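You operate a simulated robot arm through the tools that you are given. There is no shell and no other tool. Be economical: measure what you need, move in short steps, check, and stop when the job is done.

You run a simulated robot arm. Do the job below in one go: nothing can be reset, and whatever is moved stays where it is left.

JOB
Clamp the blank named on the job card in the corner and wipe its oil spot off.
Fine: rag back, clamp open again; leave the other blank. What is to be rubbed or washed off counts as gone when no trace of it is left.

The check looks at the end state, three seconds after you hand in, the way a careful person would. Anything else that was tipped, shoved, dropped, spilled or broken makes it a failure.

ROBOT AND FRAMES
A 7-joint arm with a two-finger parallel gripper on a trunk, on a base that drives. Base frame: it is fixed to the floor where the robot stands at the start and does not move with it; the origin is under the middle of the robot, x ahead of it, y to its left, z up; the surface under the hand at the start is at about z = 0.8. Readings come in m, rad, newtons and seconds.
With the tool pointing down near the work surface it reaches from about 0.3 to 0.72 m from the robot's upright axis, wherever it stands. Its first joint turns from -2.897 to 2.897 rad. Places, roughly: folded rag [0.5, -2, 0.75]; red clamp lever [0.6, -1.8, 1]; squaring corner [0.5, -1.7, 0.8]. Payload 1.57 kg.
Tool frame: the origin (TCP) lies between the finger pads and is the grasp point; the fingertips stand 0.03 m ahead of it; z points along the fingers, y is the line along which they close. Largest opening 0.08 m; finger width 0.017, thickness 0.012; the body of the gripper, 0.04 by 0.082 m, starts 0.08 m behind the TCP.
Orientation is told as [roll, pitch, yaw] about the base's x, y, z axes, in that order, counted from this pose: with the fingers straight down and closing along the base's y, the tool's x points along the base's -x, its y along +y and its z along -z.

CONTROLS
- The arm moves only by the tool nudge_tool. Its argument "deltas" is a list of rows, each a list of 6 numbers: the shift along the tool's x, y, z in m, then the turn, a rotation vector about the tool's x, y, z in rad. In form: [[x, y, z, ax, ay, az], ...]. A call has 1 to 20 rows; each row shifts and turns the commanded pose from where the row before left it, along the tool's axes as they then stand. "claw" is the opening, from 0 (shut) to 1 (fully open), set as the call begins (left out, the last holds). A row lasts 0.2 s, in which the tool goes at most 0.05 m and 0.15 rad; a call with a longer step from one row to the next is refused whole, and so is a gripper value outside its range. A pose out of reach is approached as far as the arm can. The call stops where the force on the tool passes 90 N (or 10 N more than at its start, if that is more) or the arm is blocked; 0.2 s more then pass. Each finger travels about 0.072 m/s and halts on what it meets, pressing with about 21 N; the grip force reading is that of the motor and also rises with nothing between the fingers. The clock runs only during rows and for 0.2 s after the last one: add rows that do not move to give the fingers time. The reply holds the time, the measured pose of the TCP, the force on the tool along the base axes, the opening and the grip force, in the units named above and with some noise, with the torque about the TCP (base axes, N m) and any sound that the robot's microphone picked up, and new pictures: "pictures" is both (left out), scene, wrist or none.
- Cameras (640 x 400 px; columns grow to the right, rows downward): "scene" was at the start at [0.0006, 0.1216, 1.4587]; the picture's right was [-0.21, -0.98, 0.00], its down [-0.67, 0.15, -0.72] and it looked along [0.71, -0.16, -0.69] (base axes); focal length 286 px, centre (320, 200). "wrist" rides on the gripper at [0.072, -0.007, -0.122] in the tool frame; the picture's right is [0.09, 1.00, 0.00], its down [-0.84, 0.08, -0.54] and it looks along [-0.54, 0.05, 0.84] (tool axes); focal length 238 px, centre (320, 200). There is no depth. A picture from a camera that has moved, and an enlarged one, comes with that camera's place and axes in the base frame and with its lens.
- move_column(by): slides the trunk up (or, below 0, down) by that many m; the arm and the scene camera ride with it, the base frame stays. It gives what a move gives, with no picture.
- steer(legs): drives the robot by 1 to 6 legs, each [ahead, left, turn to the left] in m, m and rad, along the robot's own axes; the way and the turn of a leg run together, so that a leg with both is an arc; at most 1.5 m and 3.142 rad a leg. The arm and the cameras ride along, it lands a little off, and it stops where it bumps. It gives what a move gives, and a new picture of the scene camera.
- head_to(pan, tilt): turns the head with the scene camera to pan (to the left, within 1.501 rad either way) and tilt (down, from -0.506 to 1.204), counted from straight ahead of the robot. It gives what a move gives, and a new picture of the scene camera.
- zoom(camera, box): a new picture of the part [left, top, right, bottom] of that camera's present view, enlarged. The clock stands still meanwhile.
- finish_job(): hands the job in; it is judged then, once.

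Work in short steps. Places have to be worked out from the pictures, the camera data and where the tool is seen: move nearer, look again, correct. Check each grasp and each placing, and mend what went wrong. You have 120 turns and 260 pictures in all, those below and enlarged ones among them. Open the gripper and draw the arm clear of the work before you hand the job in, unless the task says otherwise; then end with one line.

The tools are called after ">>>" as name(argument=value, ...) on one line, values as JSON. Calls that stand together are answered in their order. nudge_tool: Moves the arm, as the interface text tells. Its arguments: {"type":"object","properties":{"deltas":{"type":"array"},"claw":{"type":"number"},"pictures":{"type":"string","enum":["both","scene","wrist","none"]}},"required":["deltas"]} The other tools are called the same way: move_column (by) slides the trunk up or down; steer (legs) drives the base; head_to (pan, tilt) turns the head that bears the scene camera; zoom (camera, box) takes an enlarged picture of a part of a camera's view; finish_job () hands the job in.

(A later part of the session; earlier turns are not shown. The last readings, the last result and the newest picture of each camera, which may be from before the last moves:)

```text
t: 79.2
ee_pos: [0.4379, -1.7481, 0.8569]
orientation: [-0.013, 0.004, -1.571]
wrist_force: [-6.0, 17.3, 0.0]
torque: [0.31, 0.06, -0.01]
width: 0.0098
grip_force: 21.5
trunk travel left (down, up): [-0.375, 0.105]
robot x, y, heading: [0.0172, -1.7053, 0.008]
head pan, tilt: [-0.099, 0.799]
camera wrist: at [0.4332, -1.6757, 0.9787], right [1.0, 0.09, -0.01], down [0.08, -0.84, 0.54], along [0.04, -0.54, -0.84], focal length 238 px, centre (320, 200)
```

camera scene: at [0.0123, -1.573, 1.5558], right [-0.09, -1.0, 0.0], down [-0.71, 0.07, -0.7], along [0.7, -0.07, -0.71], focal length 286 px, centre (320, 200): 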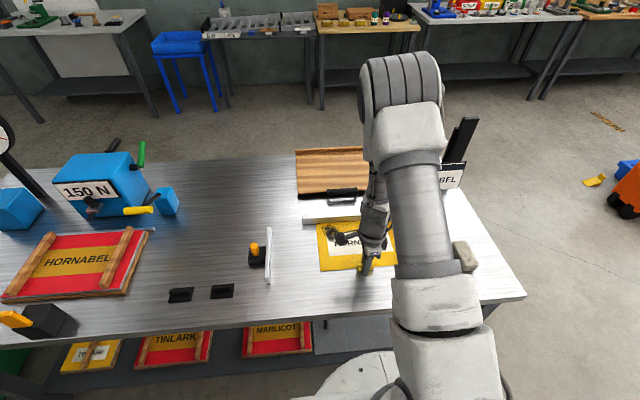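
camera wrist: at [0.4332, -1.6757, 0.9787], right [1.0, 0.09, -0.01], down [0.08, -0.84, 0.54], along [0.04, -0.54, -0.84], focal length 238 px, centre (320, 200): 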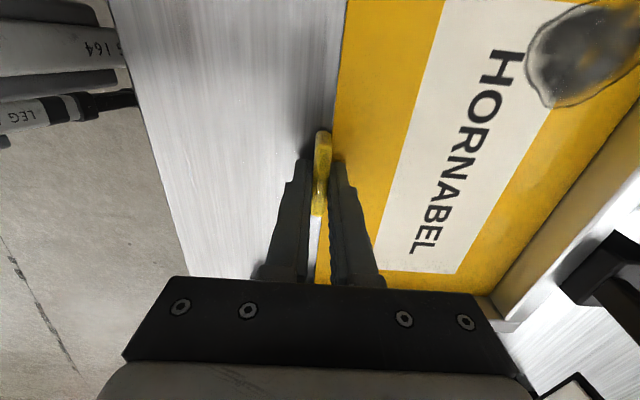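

Side fence contact (17 N). Release the tab with a modest opening, then rise and inspect.

>>> nudge_tool(deltas=[[0, 0, 0, 0, 0, 0], [0, 0, 0, 0, 0, 0], [0, 0, -0.03, 0, 0, 0], [0, 0, -0.03, 0, 0, 0], [0, -0.02, -0.04, 0, 0, 0], [0, -0.04, -0.02, 0, 0, 0], [0, 0, 0, 0, 0, 0]], claw=0.5)

>>> zoom(camera="wrist", box=[240, 0, 640, 250])

```text
t: 80.8
ee_pos: [0.3797, -1.7513, 0.9768]
orientation: [-0.01, 0.002, -1.571]
wrist_force: [0.6, 0.1, 0.1]
torque: [0.02, -0.03, 0.0]
width: 0.0401
grip_force: 0.0
trunk travel left (down, up): [-0.375, 0.105]
robot x, y, heading: [0.0183, -1.704, 0.009]
head pan, tilt: [-0.099, 0.799]
camera scene: at [0.0185, -1.5733, 1.5555], right [-0.09, -1.0, 0.0], down [-0.71, 0.07, -0.7], along [0.69, -0.06, -0.72], focal length 286 px, centre (320, 200)
camera wrist: at [0.3744, -1.6781, 1.0997], right [1.0, 0.09, -0.01], down [0.08, -0.84, 0.54], along [0.04, -0.54, -0.84], focal length 238 px, centre (320, 200)
```

scene: 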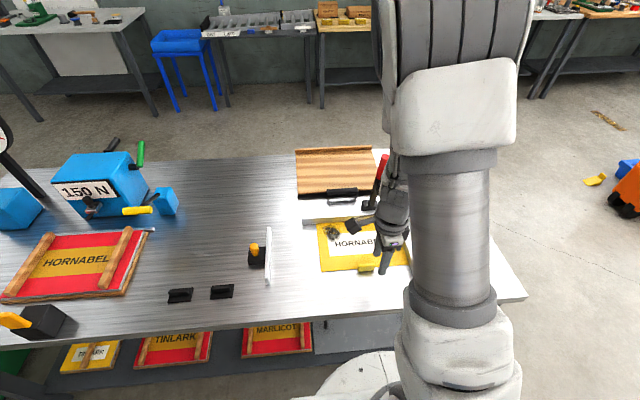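
wrist: 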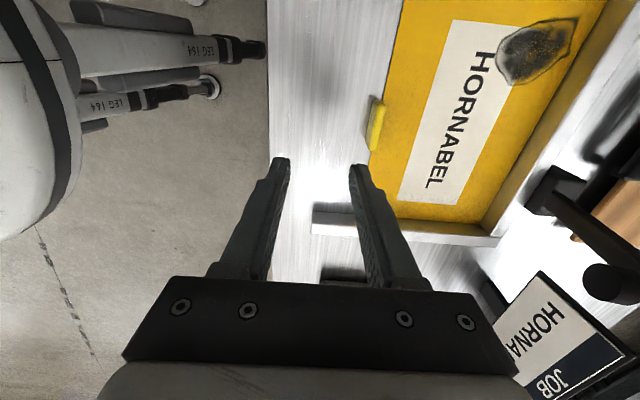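

```text
1.60 times, centred on (440, 125) of wrist
camera zoom: at [0.3744, -1.6781, 1.0997], right [1.0, 0.09, -0.01], down [0.08, -0.84, 0.54], along [0.04, -0.54, -0.84], focal length 381 px, centre (128, 320)
```

zoom: 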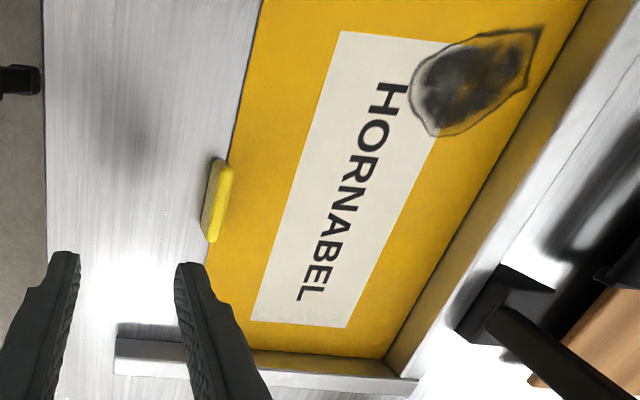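

Looks seated. Enlarge to check gaps along both fences.

>>> zoom(camera="wrist", box=[380, 140, 540, 250])

>>> zoom(camera="wrist", box=[500, 0, 640, 120])

>>> zoom(camera="scene", box=[295, 150, 425, 280])

```text
3.64 times, centred on (460, 195) of wrist
camera zoom: at [0.3744, -1.6781, 1.0997], right [1.0, 0.09, -0.01], down [0.08, -0.84, 0.54], along [0.04, -0.54, -0.84], focal length 867 px, centre (-189, 218)
```

zoom: 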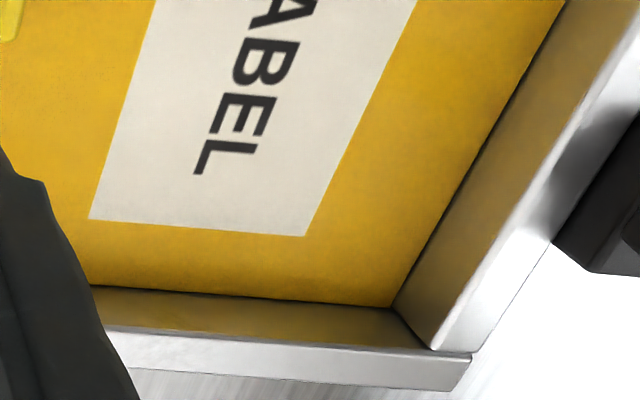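

```text
3.33 times, centred on (570, 60) of wrist
camera zoom: at [0.3744, -1.6781, 1.0997], right [1.0, 0.09, -0.01], down [0.08, -0.84, 0.54], along [0.04, -0.54, -0.84], focal length 794 px, centre (-513, 667)
```

zoom: 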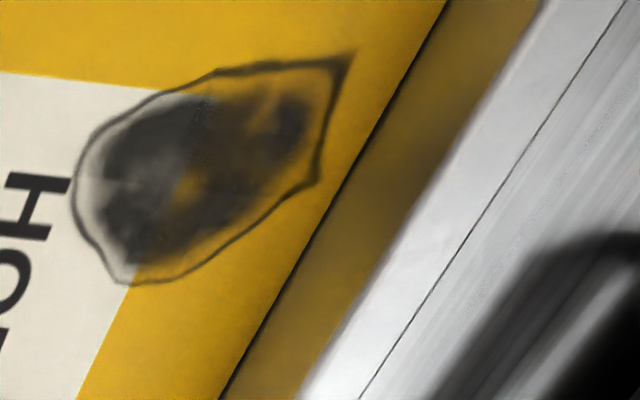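

```text
3.08 times, centred on (360, 215) of scene
camera zoom: at [0.0185, -1.5733, 1.5555], right [-0.09, -1.0, 0.0], down [-0.71, 0.07, -0.7], along [0.69, -0.06, -0.72], focal length 882 px, centre (197, 154)
```

zoom: 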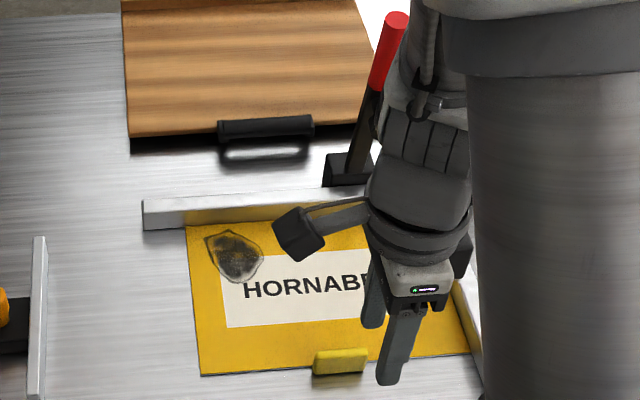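

Blank is seated against both fences. Next: raise the hand, rotate so the fingers close along y, open, to take the red lever (handle centre ≈(0.628,-1.808,1.045)).

>>> nudge_tool(deltas=[[0, 0, -0.04, 0, 0, 0], [0, 0, -0.04, 0, 0, -0.143], [0, 0, -0.04, 0, 0, -0.143], [0, 0, -0.04, 0, 0, -0.143], [0, 0, -0.04, 0, 0, -0.143], [0, 0, 0, 0, 0, -0.143], [0, 0, 0, 0, 0, -0.143], [0, 0, 0, 0, 0, -0.143], [0, 0, 0, 0, 0, -0.143], [0, 0, 0, 0, 0, -0.143], [0, 0, 0, 0, 0, -0.143], [0, 0, 0, 0, 0, -0.141], [-0.02, -0.025, 0, 0, 0, 0], [-0.03, -0.03, 0, 0, 0, 0], [-0.04, 0, 0, 0, 0, 0], [0, 0, 0, 0, 0, 0]], claw=1)

>>> head_to(pan=-0.25, tilt=0.6)

```text
t: 84.2
ee_pos: [0.4724, -1.8054, 1.1752]
orientation: [0.002, 0.01, -0.002]
wrist_force: [0.0, -0.2, 0.5]
torque: [0.05, 0.03, 0.04]
width: 0.0801
grip_force: 0.0
trunk travel left (down, up): [-0.375, 0.105]
robot x, y, heading: [0.0167, -1.7088, 0.005]
head pan, tilt: [-0.099, 0.799]
camera scene: at [0.0189, -1.5732, 1.5555], right [-0.09, -1.0, 0.0], down [-0.71, 0.07, -0.7], along [0.69, -0.06, -0.72], focal length 286 px, centre (320, 200)
camera wrist: at [0.4015, -1.8118, 1.2987], right [-0.09, 1.0, 0.0], down [0.84, 0.08, 0.53], along [0.53, 0.05, -0.85], focal length 238 px, centre (320, 200)
```

scene: 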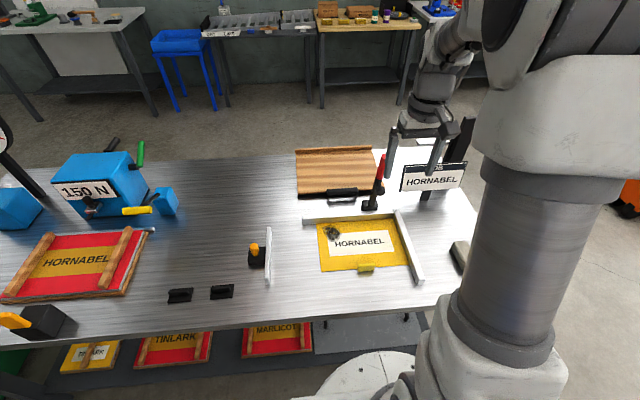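
wrist: 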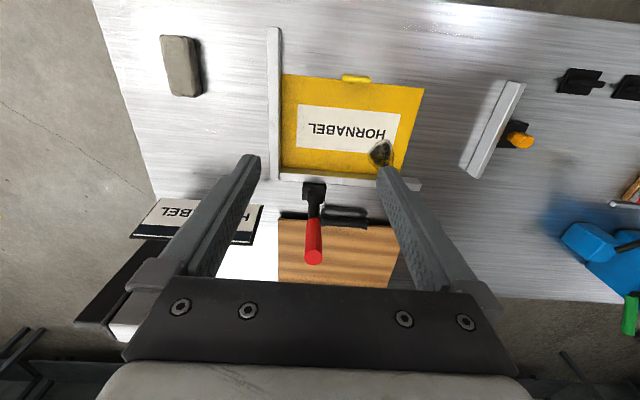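

```text
t: 85.0
ee_pos: [0.4716, -1.8062, 1.1758]
orientation: [0.001, 0.01, -0.002]
wrist_force: [0.9, 1.0, -0.2]
torque: [-0.02, 0.0, 0.01]
width: 0.0802
grip_force: 0.1
trunk travel left (down, up): [-0.375, 0.105]
robot x, y, heading: [0.0172, -1.7043, 0.013]
head pan, tilt: [-0.25, 0.6]
camera scene: at [0.0242, -1.587, 1.5723], right [-0.24, -0.97, 0.0], down [-0.55, 0.14, -0.82], along [0.8, -0.2, -0.57], focal length 286 px, centre (320, 200)
```

scene: 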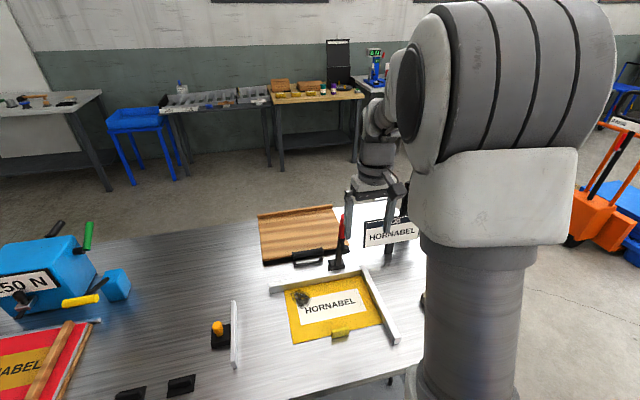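

Lever top at ≈(0.618,-1.803,1.085). Move over it at z≈1.175, then straight down to z≈1.045.

>>> nudge_tool(deltas=[[-0.04, 0.002, 0, 0, 0, 0], [-0.04, 0, 0, 0, 0, 0], [-0.04, 0, 0, 0, 0, 0], [-0.034, 0, 0, 0, 0, 0], [0, 0, 0.03, 0, 0, 0], [0, 0, 0, 0, 0, 0]])

```text
t: 86.4
ee_pos: [0.6244, -1.8041, 1.1451]
orientation: [0.002, 0.01, 0.0]
wrist_force: [-0.6, 0.0, -0.6]
torque: [-0.03, 0.0, 0.0]
width: 0.0799
grip_force: 0.1
trunk travel left (down, up): [-0.375, 0.105]
robot x, y, heading: [0.0222, -1.7039, 0.009]
head pan, tilt: [-0.25, 0.6]
camera scene: at [0.0242, -1.587, 1.5724], right [-0.24, -0.97, 0.0], down [-0.55, 0.14, -0.83], along [0.8, -0.2, -0.56], focal length 286 px, centre (320, 200)
camera wrist: at [0.5557, -1.8102, 1.2674], right [-0.09, 1.0, 0.0], down [0.84, 0.07, 0.53], along [0.53, 0.05, -0.85], focal length 238 px, centre (320, 200)
```

scene: 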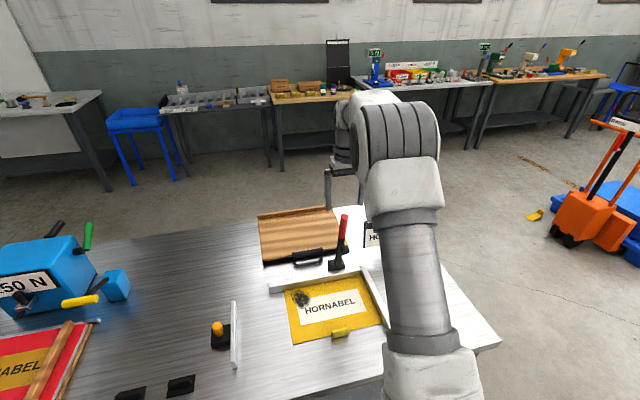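
wrist: 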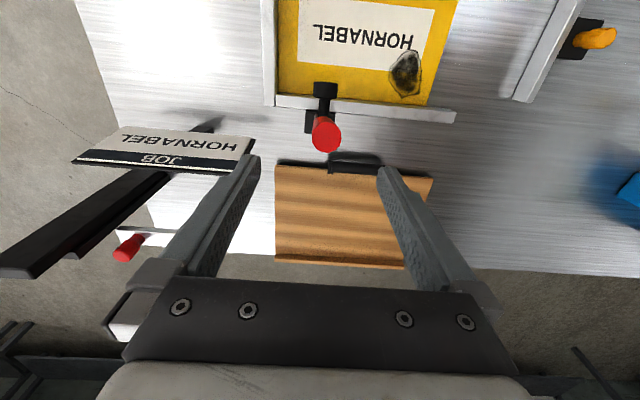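

Handle is centred between the fingers. Descend 0.095 m and close.

>>> nudge_tool(deltas=[[0.002, 0.003, 0.03, 0, 0, 0], [0, 0, 0.03, 0, 0, 0], [0, 0, 0.035, 0, 0, 0], [0, 0, 0, 0, 0, 0]])

```text
t: 87.4
ee_pos: [0.6228, -1.8, 1.0496]
orientation: [0.0, 0.01, -0.004]
wrist_force: [-0.4, -0.3, 0.4]
torque: [-0.03, 0.0, -0.04]
width: 0.0799
grip_force: 0.1
trunk travel left (down, up): [-0.375, 0.105]
robot x, y, heading: [0.02, -1.7043, 0.008]
head pan, tilt: [-0.25, 0.6]
camera scene: at [0.0243, -1.587, 1.5724], right [-0.24, -0.97, 0.0], down [-0.55, 0.14, -0.83], along [0.8, -0.2, -0.56], focal length 286 px, centre (320, 200)
camera wrist: at [0.5522, -1.8064, 1.1724], right [-0.09, 1.0, 0.0], down [0.84, 0.07, 0.53], along [0.53, 0.05, -0.85], focal length 238 px, centre (320, 200)
```

scene: 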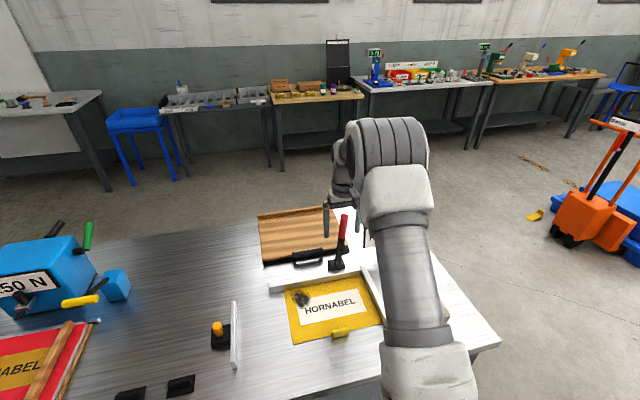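
wrist: 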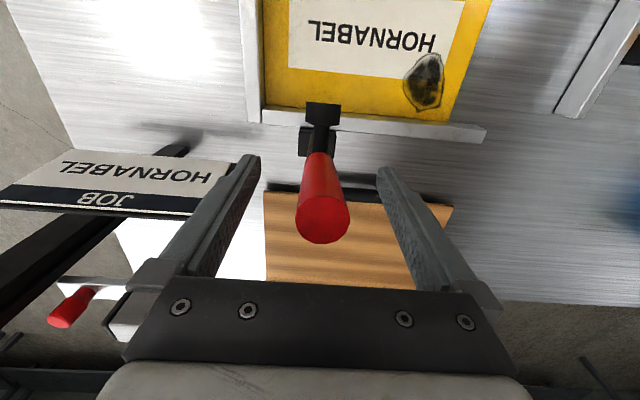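

Handle sits between the pads. Close on it.

>>> nudge_tool(deltas=[[0, 0, 0, 0, 0, 0], [0, 0, 0, 0, 0, 0], [0, 0, 0, 0, 0, 0], [0, 0, 0, 0, 0, 0]], claw=0, pictures="wrist")

```text
t: 88.4
ee_pos: [0.6226, -1.8005, 1.0493]
orientation: [0.0, 0.01, -0.003]
wrist_force: [-0.3, -0.7, -1.6]
torque: [-0.44, -0.08, -0.06]
width: 0.0216
grip_force: 34.9
trunk travel left (down, up): [-0.375, 0.105]
robot x, y, heading: [0.0206, -1.7031, 0.012]
head pan, tilt: [-0.25, 0.6]
camera wrist: at [0.5521, -1.8067, 1.1728], right [-0.09, 1.0, 0.0], down [0.84, 0.08, 0.53], along [0.53, 0.05, -0.85], focal length 238 px, centre (320, 200)
```

wrist: 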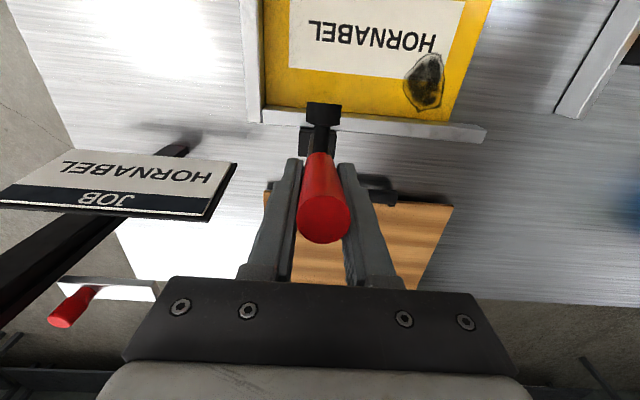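

Gripped (21.6 mm). Begin swinging the lever towards the robot on its arc, first a small test step.

>>> nudge_tool(deltas=[[0.015, -0.002, 0.004, 0, 0, 0], [0.015, 0, 0.006, 0, 0, 0], [0, 0, 0, 0, 0, 0]], pictures="wrist")

```text
t: 89.2
ee_pos: [0.5939, -1.8022, 1.0403]
orientation: [0.002, 0.01, 0.0]
wrist_force: [5.7, 6.4, 10.4]
torque: [-0.44, -1.05, -0.17]
width: 0.0217
grip_force: 34.7
trunk travel left (down, up): [-0.375, 0.105]
robot x, y, heading: [0.0171, -1.704, 0.009]
head pan, tilt: [-0.25, 0.6]
camera wrist: at [0.5218, -1.8069, 1.1639], right [-0.09, 1.0, 0.0], down [0.84, 0.08, 0.54], along [0.53, 0.05, -0.84], focal length 238 px, centre (320, 200)
```

wrist: 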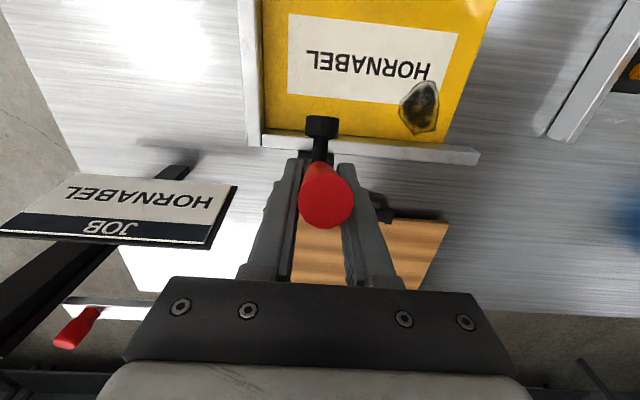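

Lever follows with small forces. Continue the arc.

>>> nudge_tool(deltas=[[0.014, 0, 0.0065, 0, 0, 0], [0.014, 0, 0.008, 0, 0, 0], [0.0132, 0, 0.009, 0, 0, 0], [0.0124, 0, 0.0095, 0, 0, 0], [0, 0, 0, 0, 0, 0]], pictures="wrist")

```text
t: 90.4
ee_pos: [0.5385, -1.8009, 1.0071]
orientation: [0.003, 0.009, 0.0]
wrist_force: [4.3, 11.8, 1.0]
torque: [-0.09, -0.89, -0.17]
width: 0.0218
grip_force: 34.8
trunk travel left (down, up): [-0.375, 0.105]
robot x, y, heading: [0.0199, -1.7055, 0.011]
head pan, tilt: [-0.25, 0.6]
camera wrist: at [0.4691, -1.8069, 1.1302], right [-0.09, 1.0, 0.0], down [0.84, 0.08, 0.53], along [0.53, 0.05, -0.85], focal length 238 px, centre (320, 200)
```

wrist: 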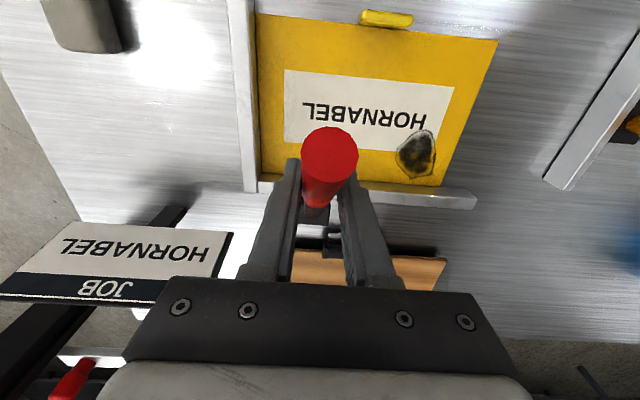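

Tracking the arc well. Continue down to roughly α≈1.0.

>>> nudge_tool(deltas=[[0.0115, -0.001, 0.0105, 0, 0, 0], [0.0111, 0, 0.0115, 0, 0, 0], [0.01, 0, 0.0123, 0, 0, 0], [0.009, 0, 0.013, 0, 0, 0], [0, 0, 0, 0, 0, 0]], pictures="both")

```text
t: 91.6
ee_pos: [0.4981, -1.8014, 0.9598]
orientation: [0.003, 0.009, -0.001]
wrist_force: [11.0, 19.5, -4.5]
torque: [-0.09, -0.88, -0.08]
width: 0.0216
grip_force: 34.7
trunk travel left (down, up): [-0.375, 0.105]
robot x, y, heading: [0.0188, -1.7099, 0.007]
head pan, tilt: [-0.25, 0.6]
camera scene: at [0.0255, -1.5852, 1.5721], right [-0.24, -0.97, 0.0], down [-0.55, 0.13, -0.82], along [0.8, -0.2, -0.57], focal length 286 px, centre (320, 200)
camera wrist: at [0.4279, -1.8069, 1.0829], right [-0.09, 1.0, 0.0], down [0.84, 0.08, 0.53], along [0.53, 0.05, -0.85], focal length 238 px, centre (320, 200)
```

scene: 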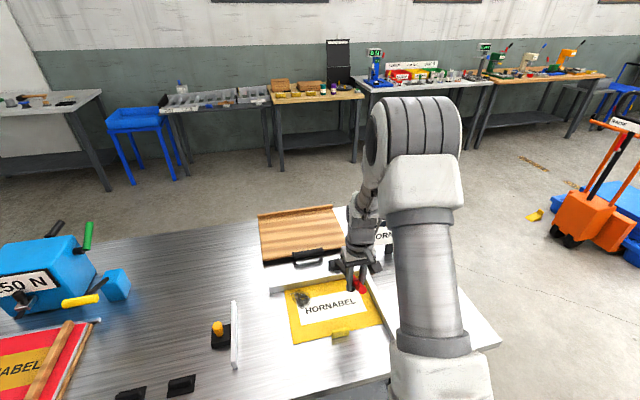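
wrist: 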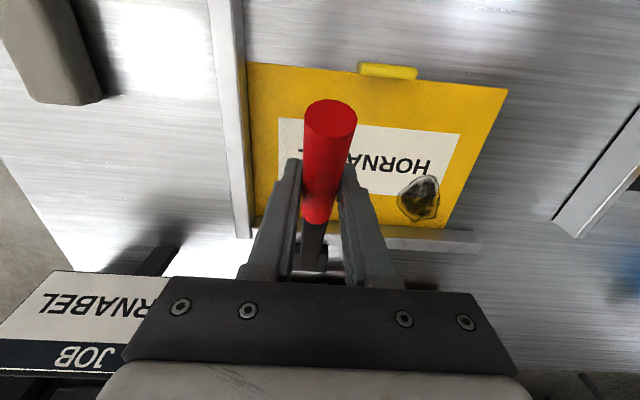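

Side load grows a bit, so I give +3 mm in y and continue slowly, watching for clamping resistance.

>>> nudge_tool(deltas=[[0.004, 0.003, 0.0067, 0, 0, 0], [0.004, 0, 0.0068, 0, 0, 0], [0.0035, 0, 0.007, 0, 0, 0], [0.0035, 0, 0.0072, 0, 0, 0], [0, 0, 0, 0, 0, 0]], pictures="wrist")

```text
t: 92.8
ee_pos: [0.4823, -1.8015, 0.9312]
orientation: [0.001, 0.008, -0.002]
wrist_force: [15.1, 1.9, -4.3]
torque: [-0.01, -1.0, 0.07]
width: 0.0217
grip_force: 34.7
trunk travel left (down, up): [-0.375, 0.105]
robot x, y, heading: [0.0168, -1.7019, 0.009]
head pan, tilt: [-0.25, 0.6]
camera wrist: at [0.4126, -1.8065, 1.0554], right [-0.09, 1.0, 0.0], down [0.84, 0.07, 0.53], along [0.53, 0.05, -0.85], focal length 238 px, centre (320, 200)
```

wrist: 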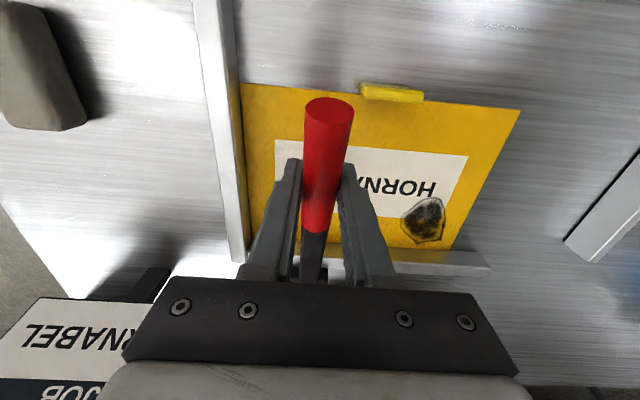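

Continue down.

>>> nudge_tool(deltas=[[0.002, 0, 0.007, 0, 0, 0], [0.002, 0, 0.007, 0, 0, 0], [0.002, 0, 0.007, 0, 0, 0], [0.001, 0, 0.007, 0, 0, 0], [0, 0, 0, 0, 0, 0]], pictures="both")

```text
t: 94.0
ee_pos: [0.4739, -1.8008, 0.9042]
orientation: [0.002, 0.013, -0.001]
wrist_force: [5.6, -5.7, -3.6]
torque: [-0.06, -0.69, 0.06]
width: 0.022
grip_force: 34.3
trunk travel left (down, up): [-0.375, 0.105]
robot x, y, heading: [0.0199, -1.7035, 0.002]
head pan, tilt: [-0.25, 0.6]
camera scene: at [0.0248, -1.5875, 1.5724], right [-0.24, -0.97, 0.0], down [-0.55, 0.14, -0.82], along [0.8, -0.2, -0.57], focal length 286 px, centre (320, 200)
camera wrist: at [0.4039, -1.8067, 1.0274], right [-0.09, 1.0, 0.0], down [0.84, 0.07, 0.53], along [0.53, 0.05, -0.85], focal length 238 px, centre (320, 200)
```

scene: 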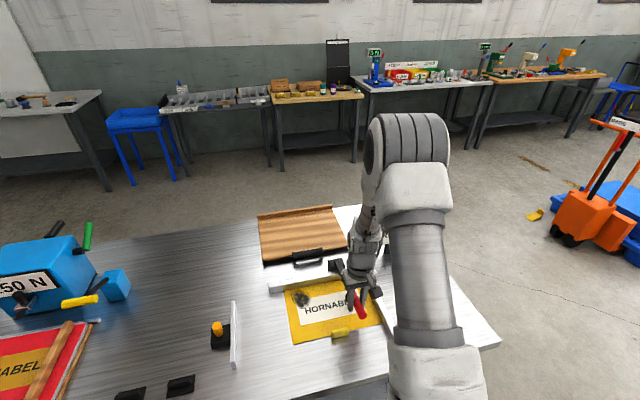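
wrist: 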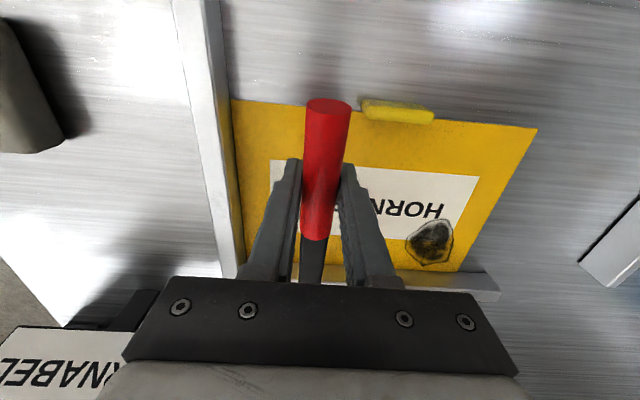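

Keep going; no clamp resistance yet.

>>> nudge_tool(deltas=[[0.001, 0, 0.006, 0, 0, 0], [0.001, 0, 0.006, 0, 0, 0], [0.001, 0, 0.006, 0, 0, 0], [0, 0, 0, 0, 0, 0]], pictures="wrist")

```text
t: 95.0
ee_pos: [0.4714, -1.8007, 0.8865]
orientation: [0.001, 0.009, -0.002]
wrist_force: [8.1, -9.2, -2.1]
torque: [-0.03, -0.95, 0.06]
width: 0.0215
grip_force: 34.3
trunk travel left (down, up): [-0.375, 0.105]
robot x, y, heading: [0.0179, -1.705, 0.005]
head pan, tilt: [-0.25, 0.6]
camera wrist: at [0.4012, -1.8066, 1.0099], right [-0.09, 1.0, 0.0], down [0.84, 0.07, 0.53], along [0.53, 0.05, -0.85], focal length 238 px, centre (320, 200)
```

wrist: 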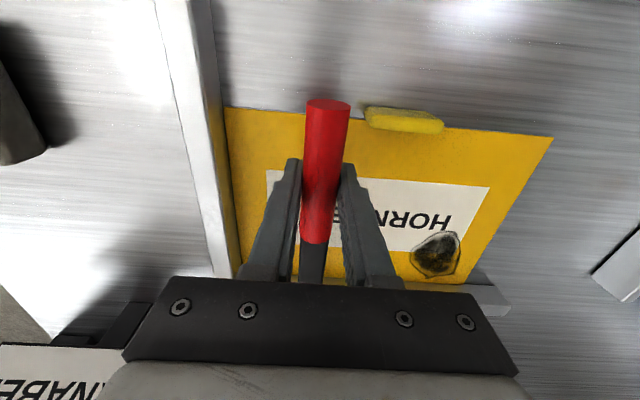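

Check the clamp foot from the scene camera.

>>> zoom(camera="scene", box=[270, 235, 400, 345])

>>> nudge_tool(deltas=[[0, 0, 0.005, 0, 0, 0], [0, 0, 0.005, 0, 0, 0], [0, 0, 0, 0, 0, 0]], pictures="none")

```text
3.64 times, centred on (335, 290) of scene
camera zoom: at [0.0249, -1.5879, 1.5724], right [-0.24, -0.97, 0.0], down [-0.55, 0.14, -0.82], along [0.8, -0.2, -0.57], focal length 1042 px, centre (266, -127)
```

zoom: 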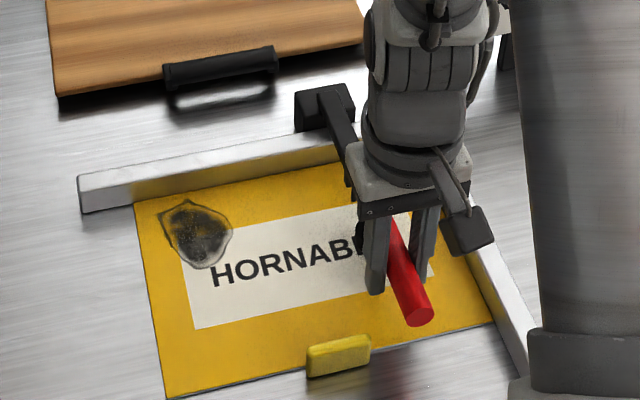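

```text
t: 95.8
ee_pos: [0.471, -1.8004, 0.8761]
orientation: [0.003, 0.011, -0.001]
wrist_force: [6.2, -10.3, -3.5]
torque: [-0.03, -0.86, 0.02]
width: 0.0216
grip_force: 34.9
trunk travel left (down, up): [-0.375, 0.105]
robot x, y, heading: [0.0181, -1.7022, 0.005]
head pan, tilt: [-0.25, 0.6]
```

Foot is close to the plate. Continue in small steps.

>>> nudge_tool(deltas=[[0, 0, 0.004, 0, 0, 0], [0, 0, 0.004, 0, 0, 0], [0, 0, 0, 0, 0, 0]], pictures="none")

```text
t: 96.6
ee_pos: [0.4724, -1.8002, 0.8691]
orientation: [0.003, 0.01, -0.001]
wrist_force: [3.2, -11.0, -2.7]
torque: [0.0, -0.95, 0.06]
width: 0.0217
grip_force: 34.6
trunk travel left (down, up): [-0.375, 0.105]
robot x, y, heading: [0.0185, -1.7063, 0.006]
head pan, tilt: [-0.25, 0.6]
```

>>> nudge_tool(deltas=[[0, 0, 0.004, 0, 0, 0], [0, 0, 0.004, 0, 0, 0], [0, 0, 0, 0, 0, 0]], pictures="wrist")

>>> zoom(camera="scene", box=[320, 250, 400, 320])

```text
t: 97.4
ee_pos: [0.4713, -1.8009, 0.8616]
orientation: [0.001, 0.006, 0.0]
wrist_force: [2.4, -11.2, 30.4]
torque: [-0.02, -0.02, 0.07]
width: 0.022
grip_force: 35.2
trunk travel left (down, up): [-0.375, 0.105]
robot x, y, heading: [0.0171, -1.7009, 0.011]
head pan, tilt: [-0.25, 0.6]
camera wrist: at [0.4001, -1.8066, 0.9855], right [-0.09, 1.0, 0.0], down [0.84, 0.07, 0.54], along [0.54, 0.05, -0.84], focal length 238 px, centre (320, 200)
```

wrist: 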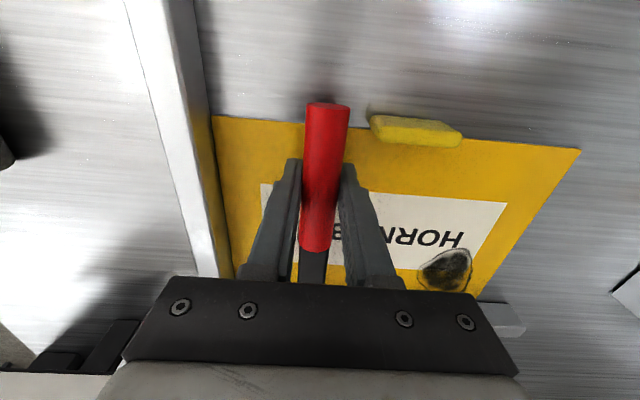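

```text
5.71 times, centred on (360, 285) of scene
camera zoom: at [0.0224, -1.5875, 1.5726], right [-0.24, -0.97, 0.0], down [-0.55, 0.14, -0.83], along [0.8, -0.2, -0.56], focal length 1637 px, centre (91, -286)
```

zoom: 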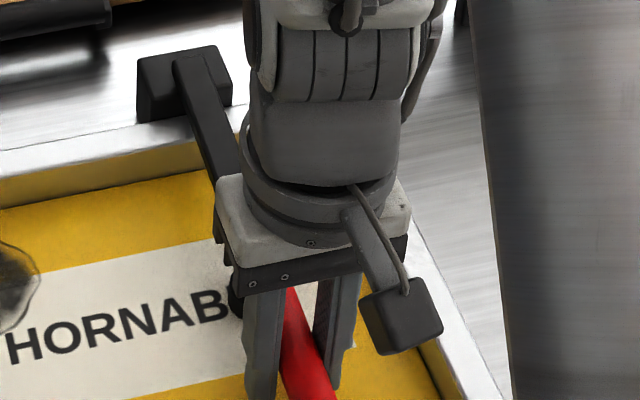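

Resistance 30 N: the foot is bearing on the blank. Press a little more to seat the clamp.

>>> nudge_tool(deltas=[[0, 0, 0.003, 0, 0, 0], [0, 0, 0, 0, 0, 0]], pictures="none")

```text
t: 98.0
ee_pos: [0.4711, -1.8012, 0.8583]
orientation: [0.0, 0.007, 0.0]
wrist_force: [4.0, -12.4, 29.0]
torque: [-0.03, 0.2, 0.11]
width: 0.022
grip_force: 35.0
trunk travel left (down, up): [-0.375, 0.105]
robot x, y, heading: [0.0201, -1.7073, 0.002]
head pan, tilt: [-0.25, 0.6]
```

>>> nudge_tool(deltas=[[0, 0, 0.003, 0, 0, 0], [0, 0, 0.002, 0, 0, 0], [0, 0, 0, 0, 0, 0]], pictures="none")

```text
t: 98.8
ee_pos: [0.4702, -1.8009, 0.8537]
orientation: [0.001, 0.006, -0.001]
wrist_force: [3.1, -12.5, 31.5]
torque: [0.03, 0.08, 0.06]
width: 0.0217
grip_force: 34.4
trunk travel left (down, up): [-0.375, 0.105]
robot x, y, heading: [0.0209, -1.7101, 0.008]
head pan, tilt: [-0.25, 0.6]
```

Lever still moves at constant ~30 N; fingertips are near the plate, so I release, rise and finish by pressing from above with closed fingers.

>>> nudge_tool(deltas=[[0, 0, 0, 0, 0, 0], [0, 0, 0, 0, 0, 0], [0, 0, -0.03, 0, 0, 0], [0, 0, -0.04, 0, 0, 0], [0, 0, -0.04, 0, 0, 0], [0, 0, 0, 0, 0, 0]], claw=0.7)

>>> zoom(camera="wrist", box=[180, 40, 480, 280])

```text
t: 100.2
ee_pos: [0.4709, -1.7999, 0.9618]
orientation: [0.002, 0.011, -0.002]
wrist_force: [0.1, -0.4, 0.1]
torque: [0.0, -0.03, -0.02]
width: 0.0562
grip_force: 0.2
trunk travel left (down, up): [-0.375, 0.105]
robot x, y, heading: [0.018, -1.7046, 0.007]
head pan, tilt: [-0.25, 0.6]
camera scene: at [0.024, -1.587, 1.5723], right [-0.24, -0.97, 0.0], down [-0.55, 0.14, -0.83], along [0.8, -0.2, -0.56], focal length 286 px, centre (320, 200)
camera wrist: at [0.4007, -1.8069, 1.0868], right [-0.09, 1.0, 0.0], down [0.84, 0.07, 0.53], along [0.53, 0.05, -0.85], focal length 238 px, centre (320, 200)
```

scene: 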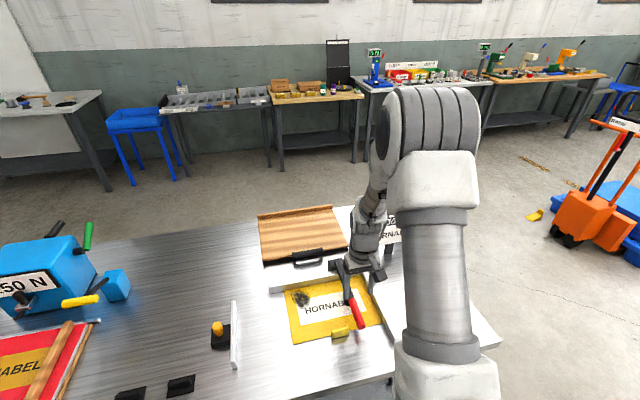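
wrist: 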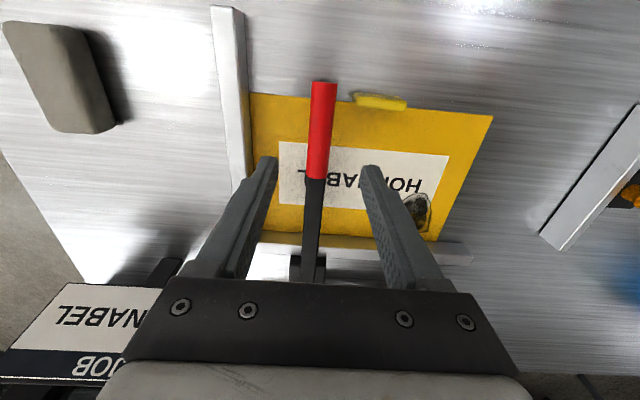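

```text
1.67 times, centred on (330, 160) of wrist
camera zoom: at [0.4007, -1.8069, 1.0868], right [-0.09, 1.0, 0.0], down [0.84, 0.07, 0.53], along [0.53, 0.05, -0.85], focal length 397 px, centre (303, 267)
```

zoom: 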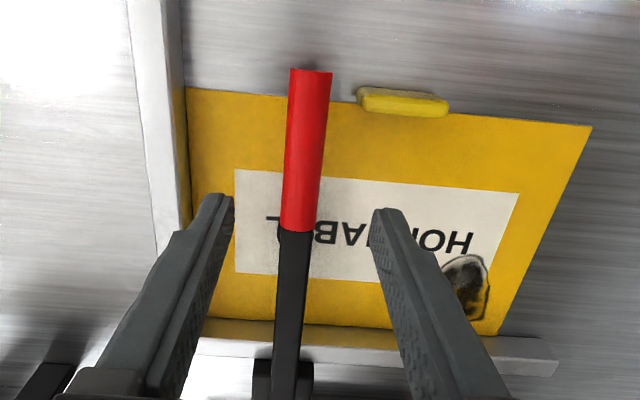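

Lever stays down. Close fingers and press on the handle from above to see whether it is at its stop.

>>> nudge_tool(deltas=[[0, 0, 0, 0, 0, 0], [0, 0, 0, 0, 0, 0], [0, 0, 0, 0, 0, 0], [0, 0, 0.03, 0, 0, 0], [0, 0, 0.025, 0, 0, 0], [0, 0, 0.01, 0, 0, 0], [0, 0, 0.005, 0, 0, 0], [0, 0, 0, 0, 0, 0]], claw=0, pictures="none")

```text
t: 101.8
ee_pos: [0.4706, -1.799, 0.9045]
orientation: [-0.002, -0.003, -0.002]
wrist_force: [-21.4, 5.6, 57.1]
torque: [0.15, 0.15, 0.02]
width: 0.0
grip_force: 21.7
trunk travel left (down, up): [-0.375, 0.105]
robot x, y, heading: [0.0158, -1.706, 0.007]
head pan, tilt: [-0.25, 0.6]
stopped in row 8: the force on the tool passed its limit at 98 N (the readings are from after the stop); the commanded pose is now the measured one
```

98 N met with a solid stop: the clamp is fully closed. Now raise and move over the rag at ≈(0.44,-2.026).

>>> nudge_tool(deltas=[[0, 0, -0.03, 0, 0, 0], [0, 0, -0.04, 0, 0, 0], [0, 0, -0.04, 0, 0, 0], [0.005, -0.045, 0, 0, 0, 0], [0.005, -0.045, 0, 0, 0, 0], [0.005, -0.045, 0, 0, 0, 0], [0.005, -0.045, 0, 0, 0, 0], [0.01, -0.045, 0, 0, 0, 0], [0, 0, 0, 0, 0, 0]], claw=1)

>>> zoom(camera="scene", box=[260, 220, 400, 350])

```text
t: 103.8
ee_pos: [0.444, -2.027, 1.0108]
orientation: [0.0, 0.0, -0.001]
wrist_force: [0.3, -0.3, -0.7]
torque: [0.02, 0.01, 0.02]
width: 0.0801
grip_force: 0.1
trunk travel left (down, up): [-0.375, 0.105]
robot x, y, heading: [0.0182, -1.7048, 0.006]
head pan, tilt: [-0.25, 0.6]
camera scene: at [0.0238, -1.5872, 1.5724], right [-0.24, -0.97, 0.0], down [-0.55, 0.14, -0.83], along [0.8, -0.2, -0.56], focal length 286 px, centre (320, 200)
camera wrist: at [0.3722, -2.0324, 1.1326], right [-0.09, 1.0, 0.0], down [0.84, 0.08, 0.54], along [0.54, 0.05, -0.84], focal length 238 px, centre (320, 200)
```

scene: 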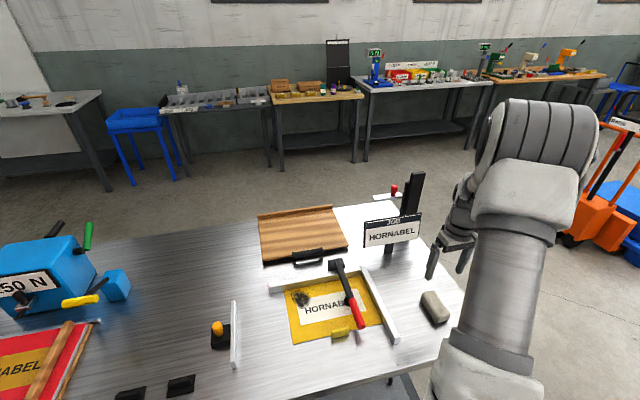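
wrist: 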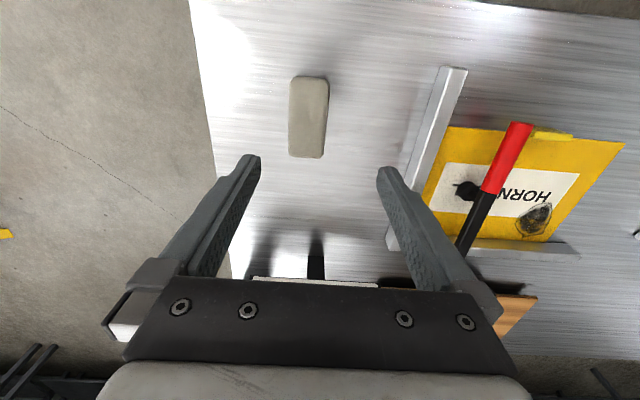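

```text
3.08 times, centred on (330, 285) of scene
camera zoom: at [0.0238, -1.5872, 1.5724], right [-0.24, -0.97, 0.0], down [-0.55, 0.14, -0.83], along [0.8, -0.2, -0.56], focal length 882 px, centre (289, -62)
```

zoom: 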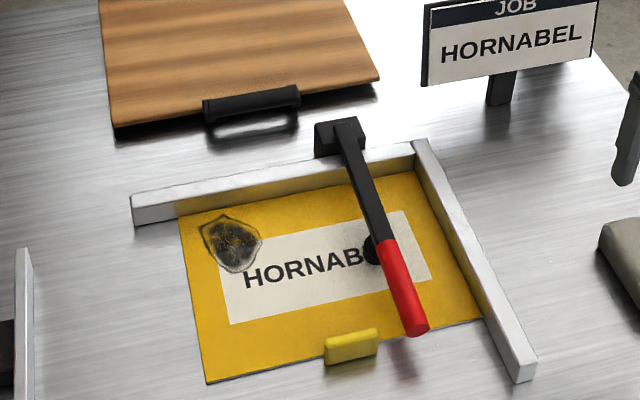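

Clamp is closed on the blank. The rag is ≈0.086×0.047 m centred at (0.443,-2.039), aligned with x. Descend over it to z≈0.88 and look.

>>> nudge_tool(deltas=[[0, -0.012, 0.04, 0, 0, 0], [0, 0, 0.04, 0, 0, 0], [0, 0, 0.04, 0, 0, 0], [0, 0, 0.012, 0, 0, 0], [0, 0, 0, 0, 0, 0]])

>>> zoom(camera="scene", box=[400, 250, 480, 340])

```text
t: 105.0
ee_pos: [0.4444, -2.0385, 0.8777]
orientation: [-0.001, -0.001, -0.001]
wrist_force: [0.3, -0.4, 0.8]
torque: [-0.01, 0.0, 0.01]
width: 0.08
grip_force: 0.1
trunk travel left (down, up): [-0.375, 0.105]
robot x, y, heading: [0.0199, -1.7052, 0.006]
head pan, tilt: [-0.25, 0.6]
camera scene: at [0.0239, -1.587, 1.5724], right [-0.24, -0.97, 0.0], down [-0.55, 0.14, -0.83], along [0.8, -0.2, -0.56], focal length 286 px, centre (320, 200)
camera wrist: at [0.3729, -2.044, 1.0], right [-0.09, 1.0, 0.0], down [0.84, 0.08, 0.54], along [0.54, 0.05, -0.84], focal length 238 px, centre (320, 200)
```

scene: 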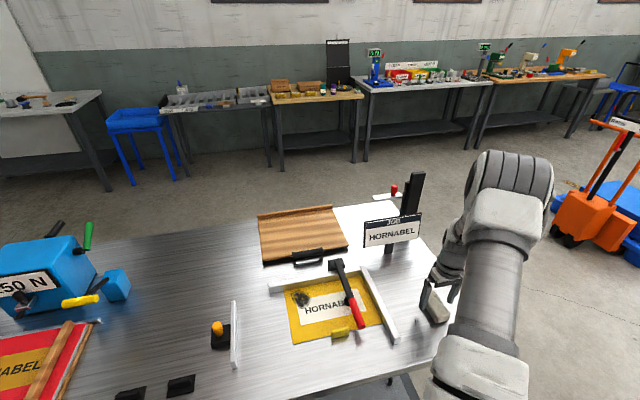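
wrist: 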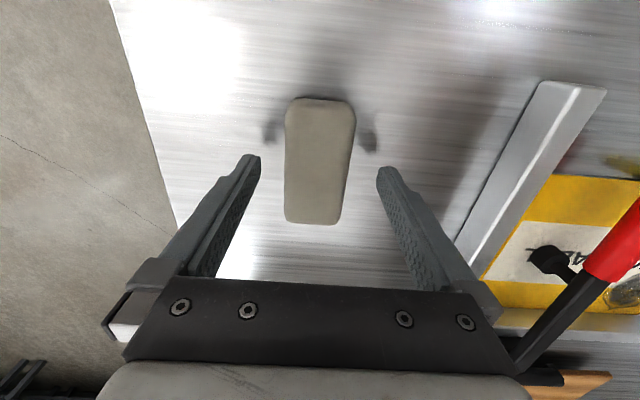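

```text
4.44 times, centred on (440, 295) of scene
camera zoom: at [0.0239, -1.587, 1.5724], right [-0.24, -0.97, 0.0], down [-0.55, 0.14, -0.83], along [0.8, -0.2, -0.56], focal length 1273 px, centre (-213, -222)
```

zoom: 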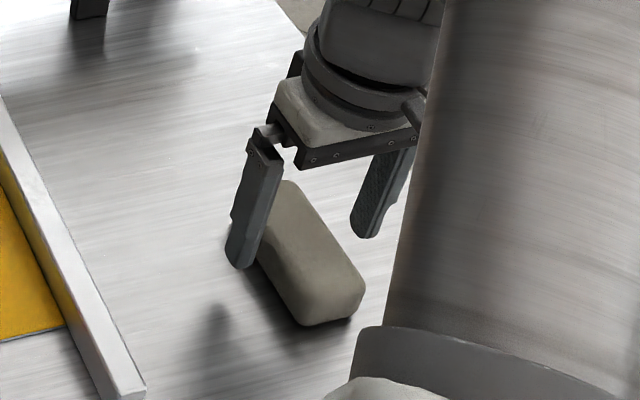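

Good alignment. Lower to z≈0.862 (tips ≈1.5 cm above the table) and grip the rag.

>>> nudge_tool(deltas=[[0, 0, 0.016, 0, 0, 0], [0, 0, 0, 0, 0, 0]], pictures="none")

>>> nudge_tool(deltas=[[0, 0, 0, 0, 0, 0], [0, 0, 0, 0, 0, 0], [0, 0, 0, 0, 0, 0]], claw=0)

>>> zoom(camera="scene", box=[400, 250, 480, 340])

```text
t: 105.6
ee_pos: [0.444, -2.038, 0.8598]
orientation: [0.0, 0.0, -0.001]
wrist_force: [-0.2, 0.1, 0.1]
torque: [-0.01, -0.02, -0.02]
width: 0.08
grip_force: 0.0
trunk travel left (down, up): [-0.375, 0.105]
robot x, y, heading: [0.0231, -1.7053, 0.014]
head pan, tilt: [-0.25, 0.6]
```

```text
t: 106.4
ee_pos: [0.444, -2.0392, 0.8608]
orientation: [0.0, -0.001, -0.003]
wrist_force: [0.1, -0.2, -0.1]
torque: [-0.01, -0.02, 0.0]
width: 0.0442
grip_force: 21.1
trunk travel left (down, up): [-0.375, 0.105]
robot x, y, heading: [0.0196, -1.7047, 0.009]
head pan, tilt: [-0.25, 0.6]
camera scene: at [0.0239, -1.587, 1.5724], right [-0.24, -0.97, 0.0], down [-0.55, 0.14, -0.83], along [0.8, -0.2, -0.56], focal length 286 px, centre (320, 200)
camera wrist: at [0.3729, -2.044, 0.9841], right [-0.09, 1.0, 0.0], down [0.84, 0.08, 0.54], along [0.54, 0.05, -0.84], focal length 238 px, centre (320, 200)
```

scene: 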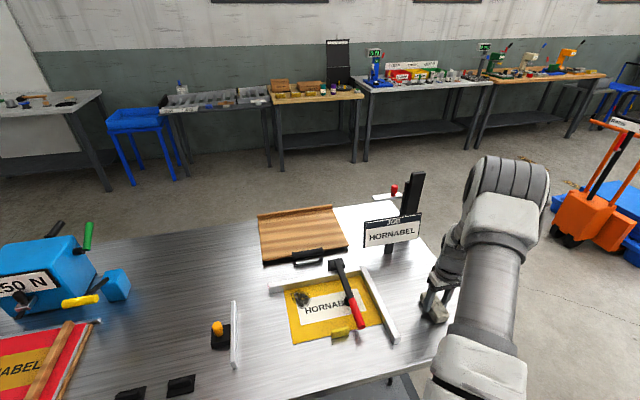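
wrist: 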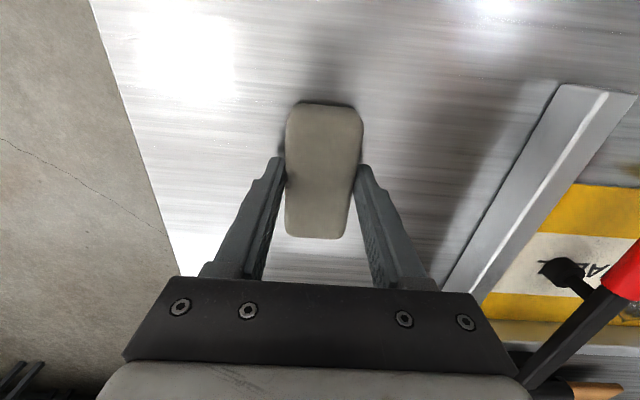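

```text
4.44 times, centred on (440, 295) of scene
camera zoom: at [0.0239, -1.587, 1.5724], right [-0.24, -0.97, 0.0], down [-0.55, 0.14, -0.83], along [0.8, -0.2, -0.56], focal length 1273 px, centre (-213, -222)
```

zoom: 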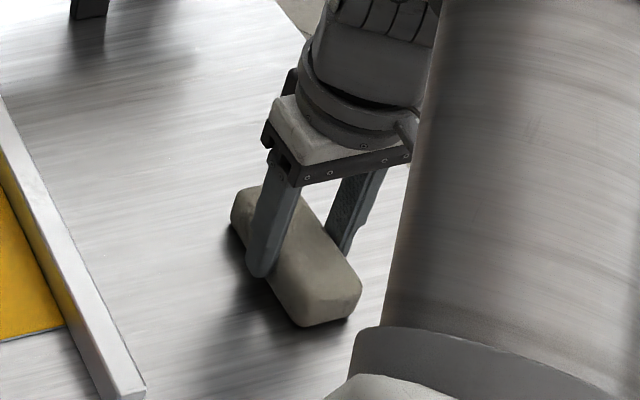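

Rag gripped (44 mm). Lift it and carry it above the oil spot (≈x 0.544–0.617, y -1.70…-1.635).

>>> nudge_tool(deltas=[[0, 0, -0.03, 0, 0, 0], [0, 0, -0.04, 0, 0, 0], [0, 0, -0.04, 0, 0, 0], [-0.0142, 0.041, 0, 0, 0, 0], [-0.0142, 0.041, 0, 0, 0, 0], [-0.0142, 0.041, 0, 0, 0, 0], [-0.0142, 0.041, 0, 0, 0, 0], [-0.0142, 0.041, 0, 0, 0, 0], [-0.0142, 0.041, 0, 0, 0, 0], [-0.0142, 0.041, 0, 0, 0, 0], [-0.0142, 0.041, 0, 0, 0, 0], [-0.0142, 0.044, 0, 0, 0, 0], [0, 0, 0, 0, 0, 0]])

```text
t: 109.2
ee_pos: [0.5725, -1.6646, 0.9712]
orientation: [0.001, 0.0, -0.003]
wrist_force: [0.2, -0.6, -0.2]
torque: [-0.03, 0.0, -0.01]
width: 0.0438
grip_force: 21.3
trunk travel left (down, up): [-0.375, 0.105]
robot x, y, heading: [0.0196, -1.703, 0.011]
head pan, tilt: [-0.25, 0.6]
camera scene: at [0.024, -1.5868, 1.5724], right [-0.24, -0.97, 0.0], down [-0.55, 0.14, -0.83], along [0.8, -0.2, -0.56], focal length 286 px, centre (320, 200)
camera wrist: at [0.5011, -1.6707, 1.0935], right [-0.09, 1.0, 0.0], down [0.84, 0.08, 0.54], along [0.54, 0.05, -0.84], focal length 238 px, centre (320, 200)
```

scene: 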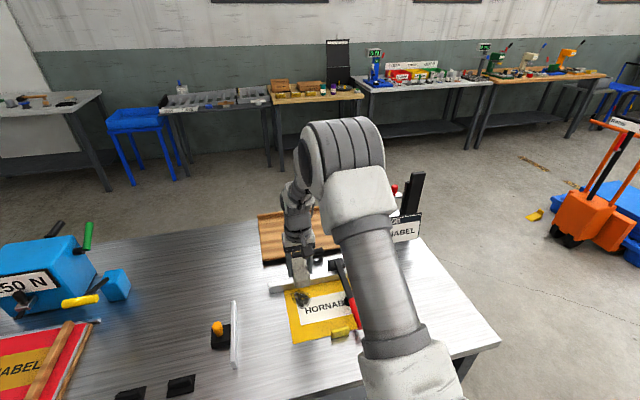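
wrist: 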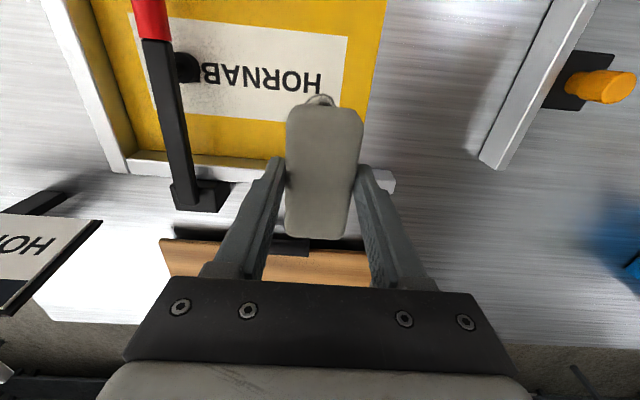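

Lower with the rag slightly clear of the back fence (x≈0.568), down to near contact.

>>> nudge_tool(deltas=[[0.004, 0, 0.04, 0, 0, 0], [0, 0, 0.04, 0, 0, 0], [0, 0, 0.018, 0, 0, 0], [0, 0, 0.004, 0, 0, 0], [0, 0, 0.003, 0, 0, 0], [0, 0, 0, 0, 0, 0]], pictures="wrist")

```text
t: 110.6
ee_pos: [0.5685, -1.6658, 0.865]
orientation: [-0.001, 0.0, -0.001]
wrist_force: [0.3, -0.2, -1.0]
torque: [-0.02, 0.0, -0.04]
width: 0.044
grip_force: 21.3
trunk travel left (down, up): [-0.375, 0.105]
robot x, y, heading: [0.0199, -1.7064, 0.004]
head pan, tilt: [-0.25, 0.6]
camera wrist: at [0.4975, -1.6718, 0.9885], right [-0.09, 1.0, 0.0], down [0.84, 0.08, 0.54], along [0.54, 0.05, -0.84], focal length 238 px, centre (320, 200)
```

wrist: 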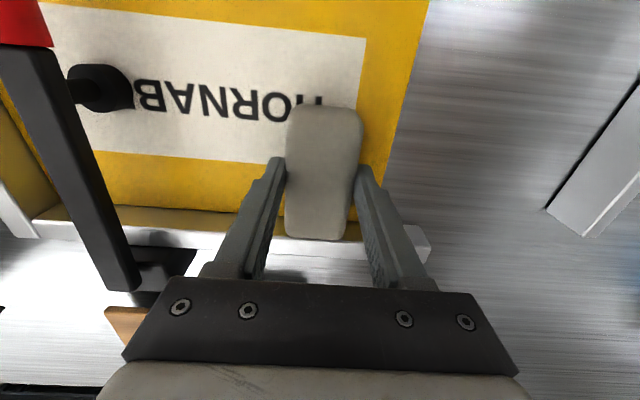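

Nearly touching. Press down in small steps to get moderate contact force.

>>> nudge_tool(deltas=[[0, 0, 0.002, 0, 0, 0], [0, 0, 0.002, 0, 0, 0], [0, 0, 0, 0, 0, 0]], pictures="none")

```text
t: 111.4
ee_pos: [0.5696, -1.6655, 0.8653]
orientation: [-0.002, -0.004, -0.001]
wrist_force: [-2.8, -0.2, 25.9]
torque: [0.0, 0.45, 0.0]
width: 0.0443
grip_force: 21.2
trunk travel left (down, up): [-0.375, 0.105]
robot x, y, heading: [0.0179, -1.7037, 0.008]
head pan, tilt: [-0.25, 0.6]
```

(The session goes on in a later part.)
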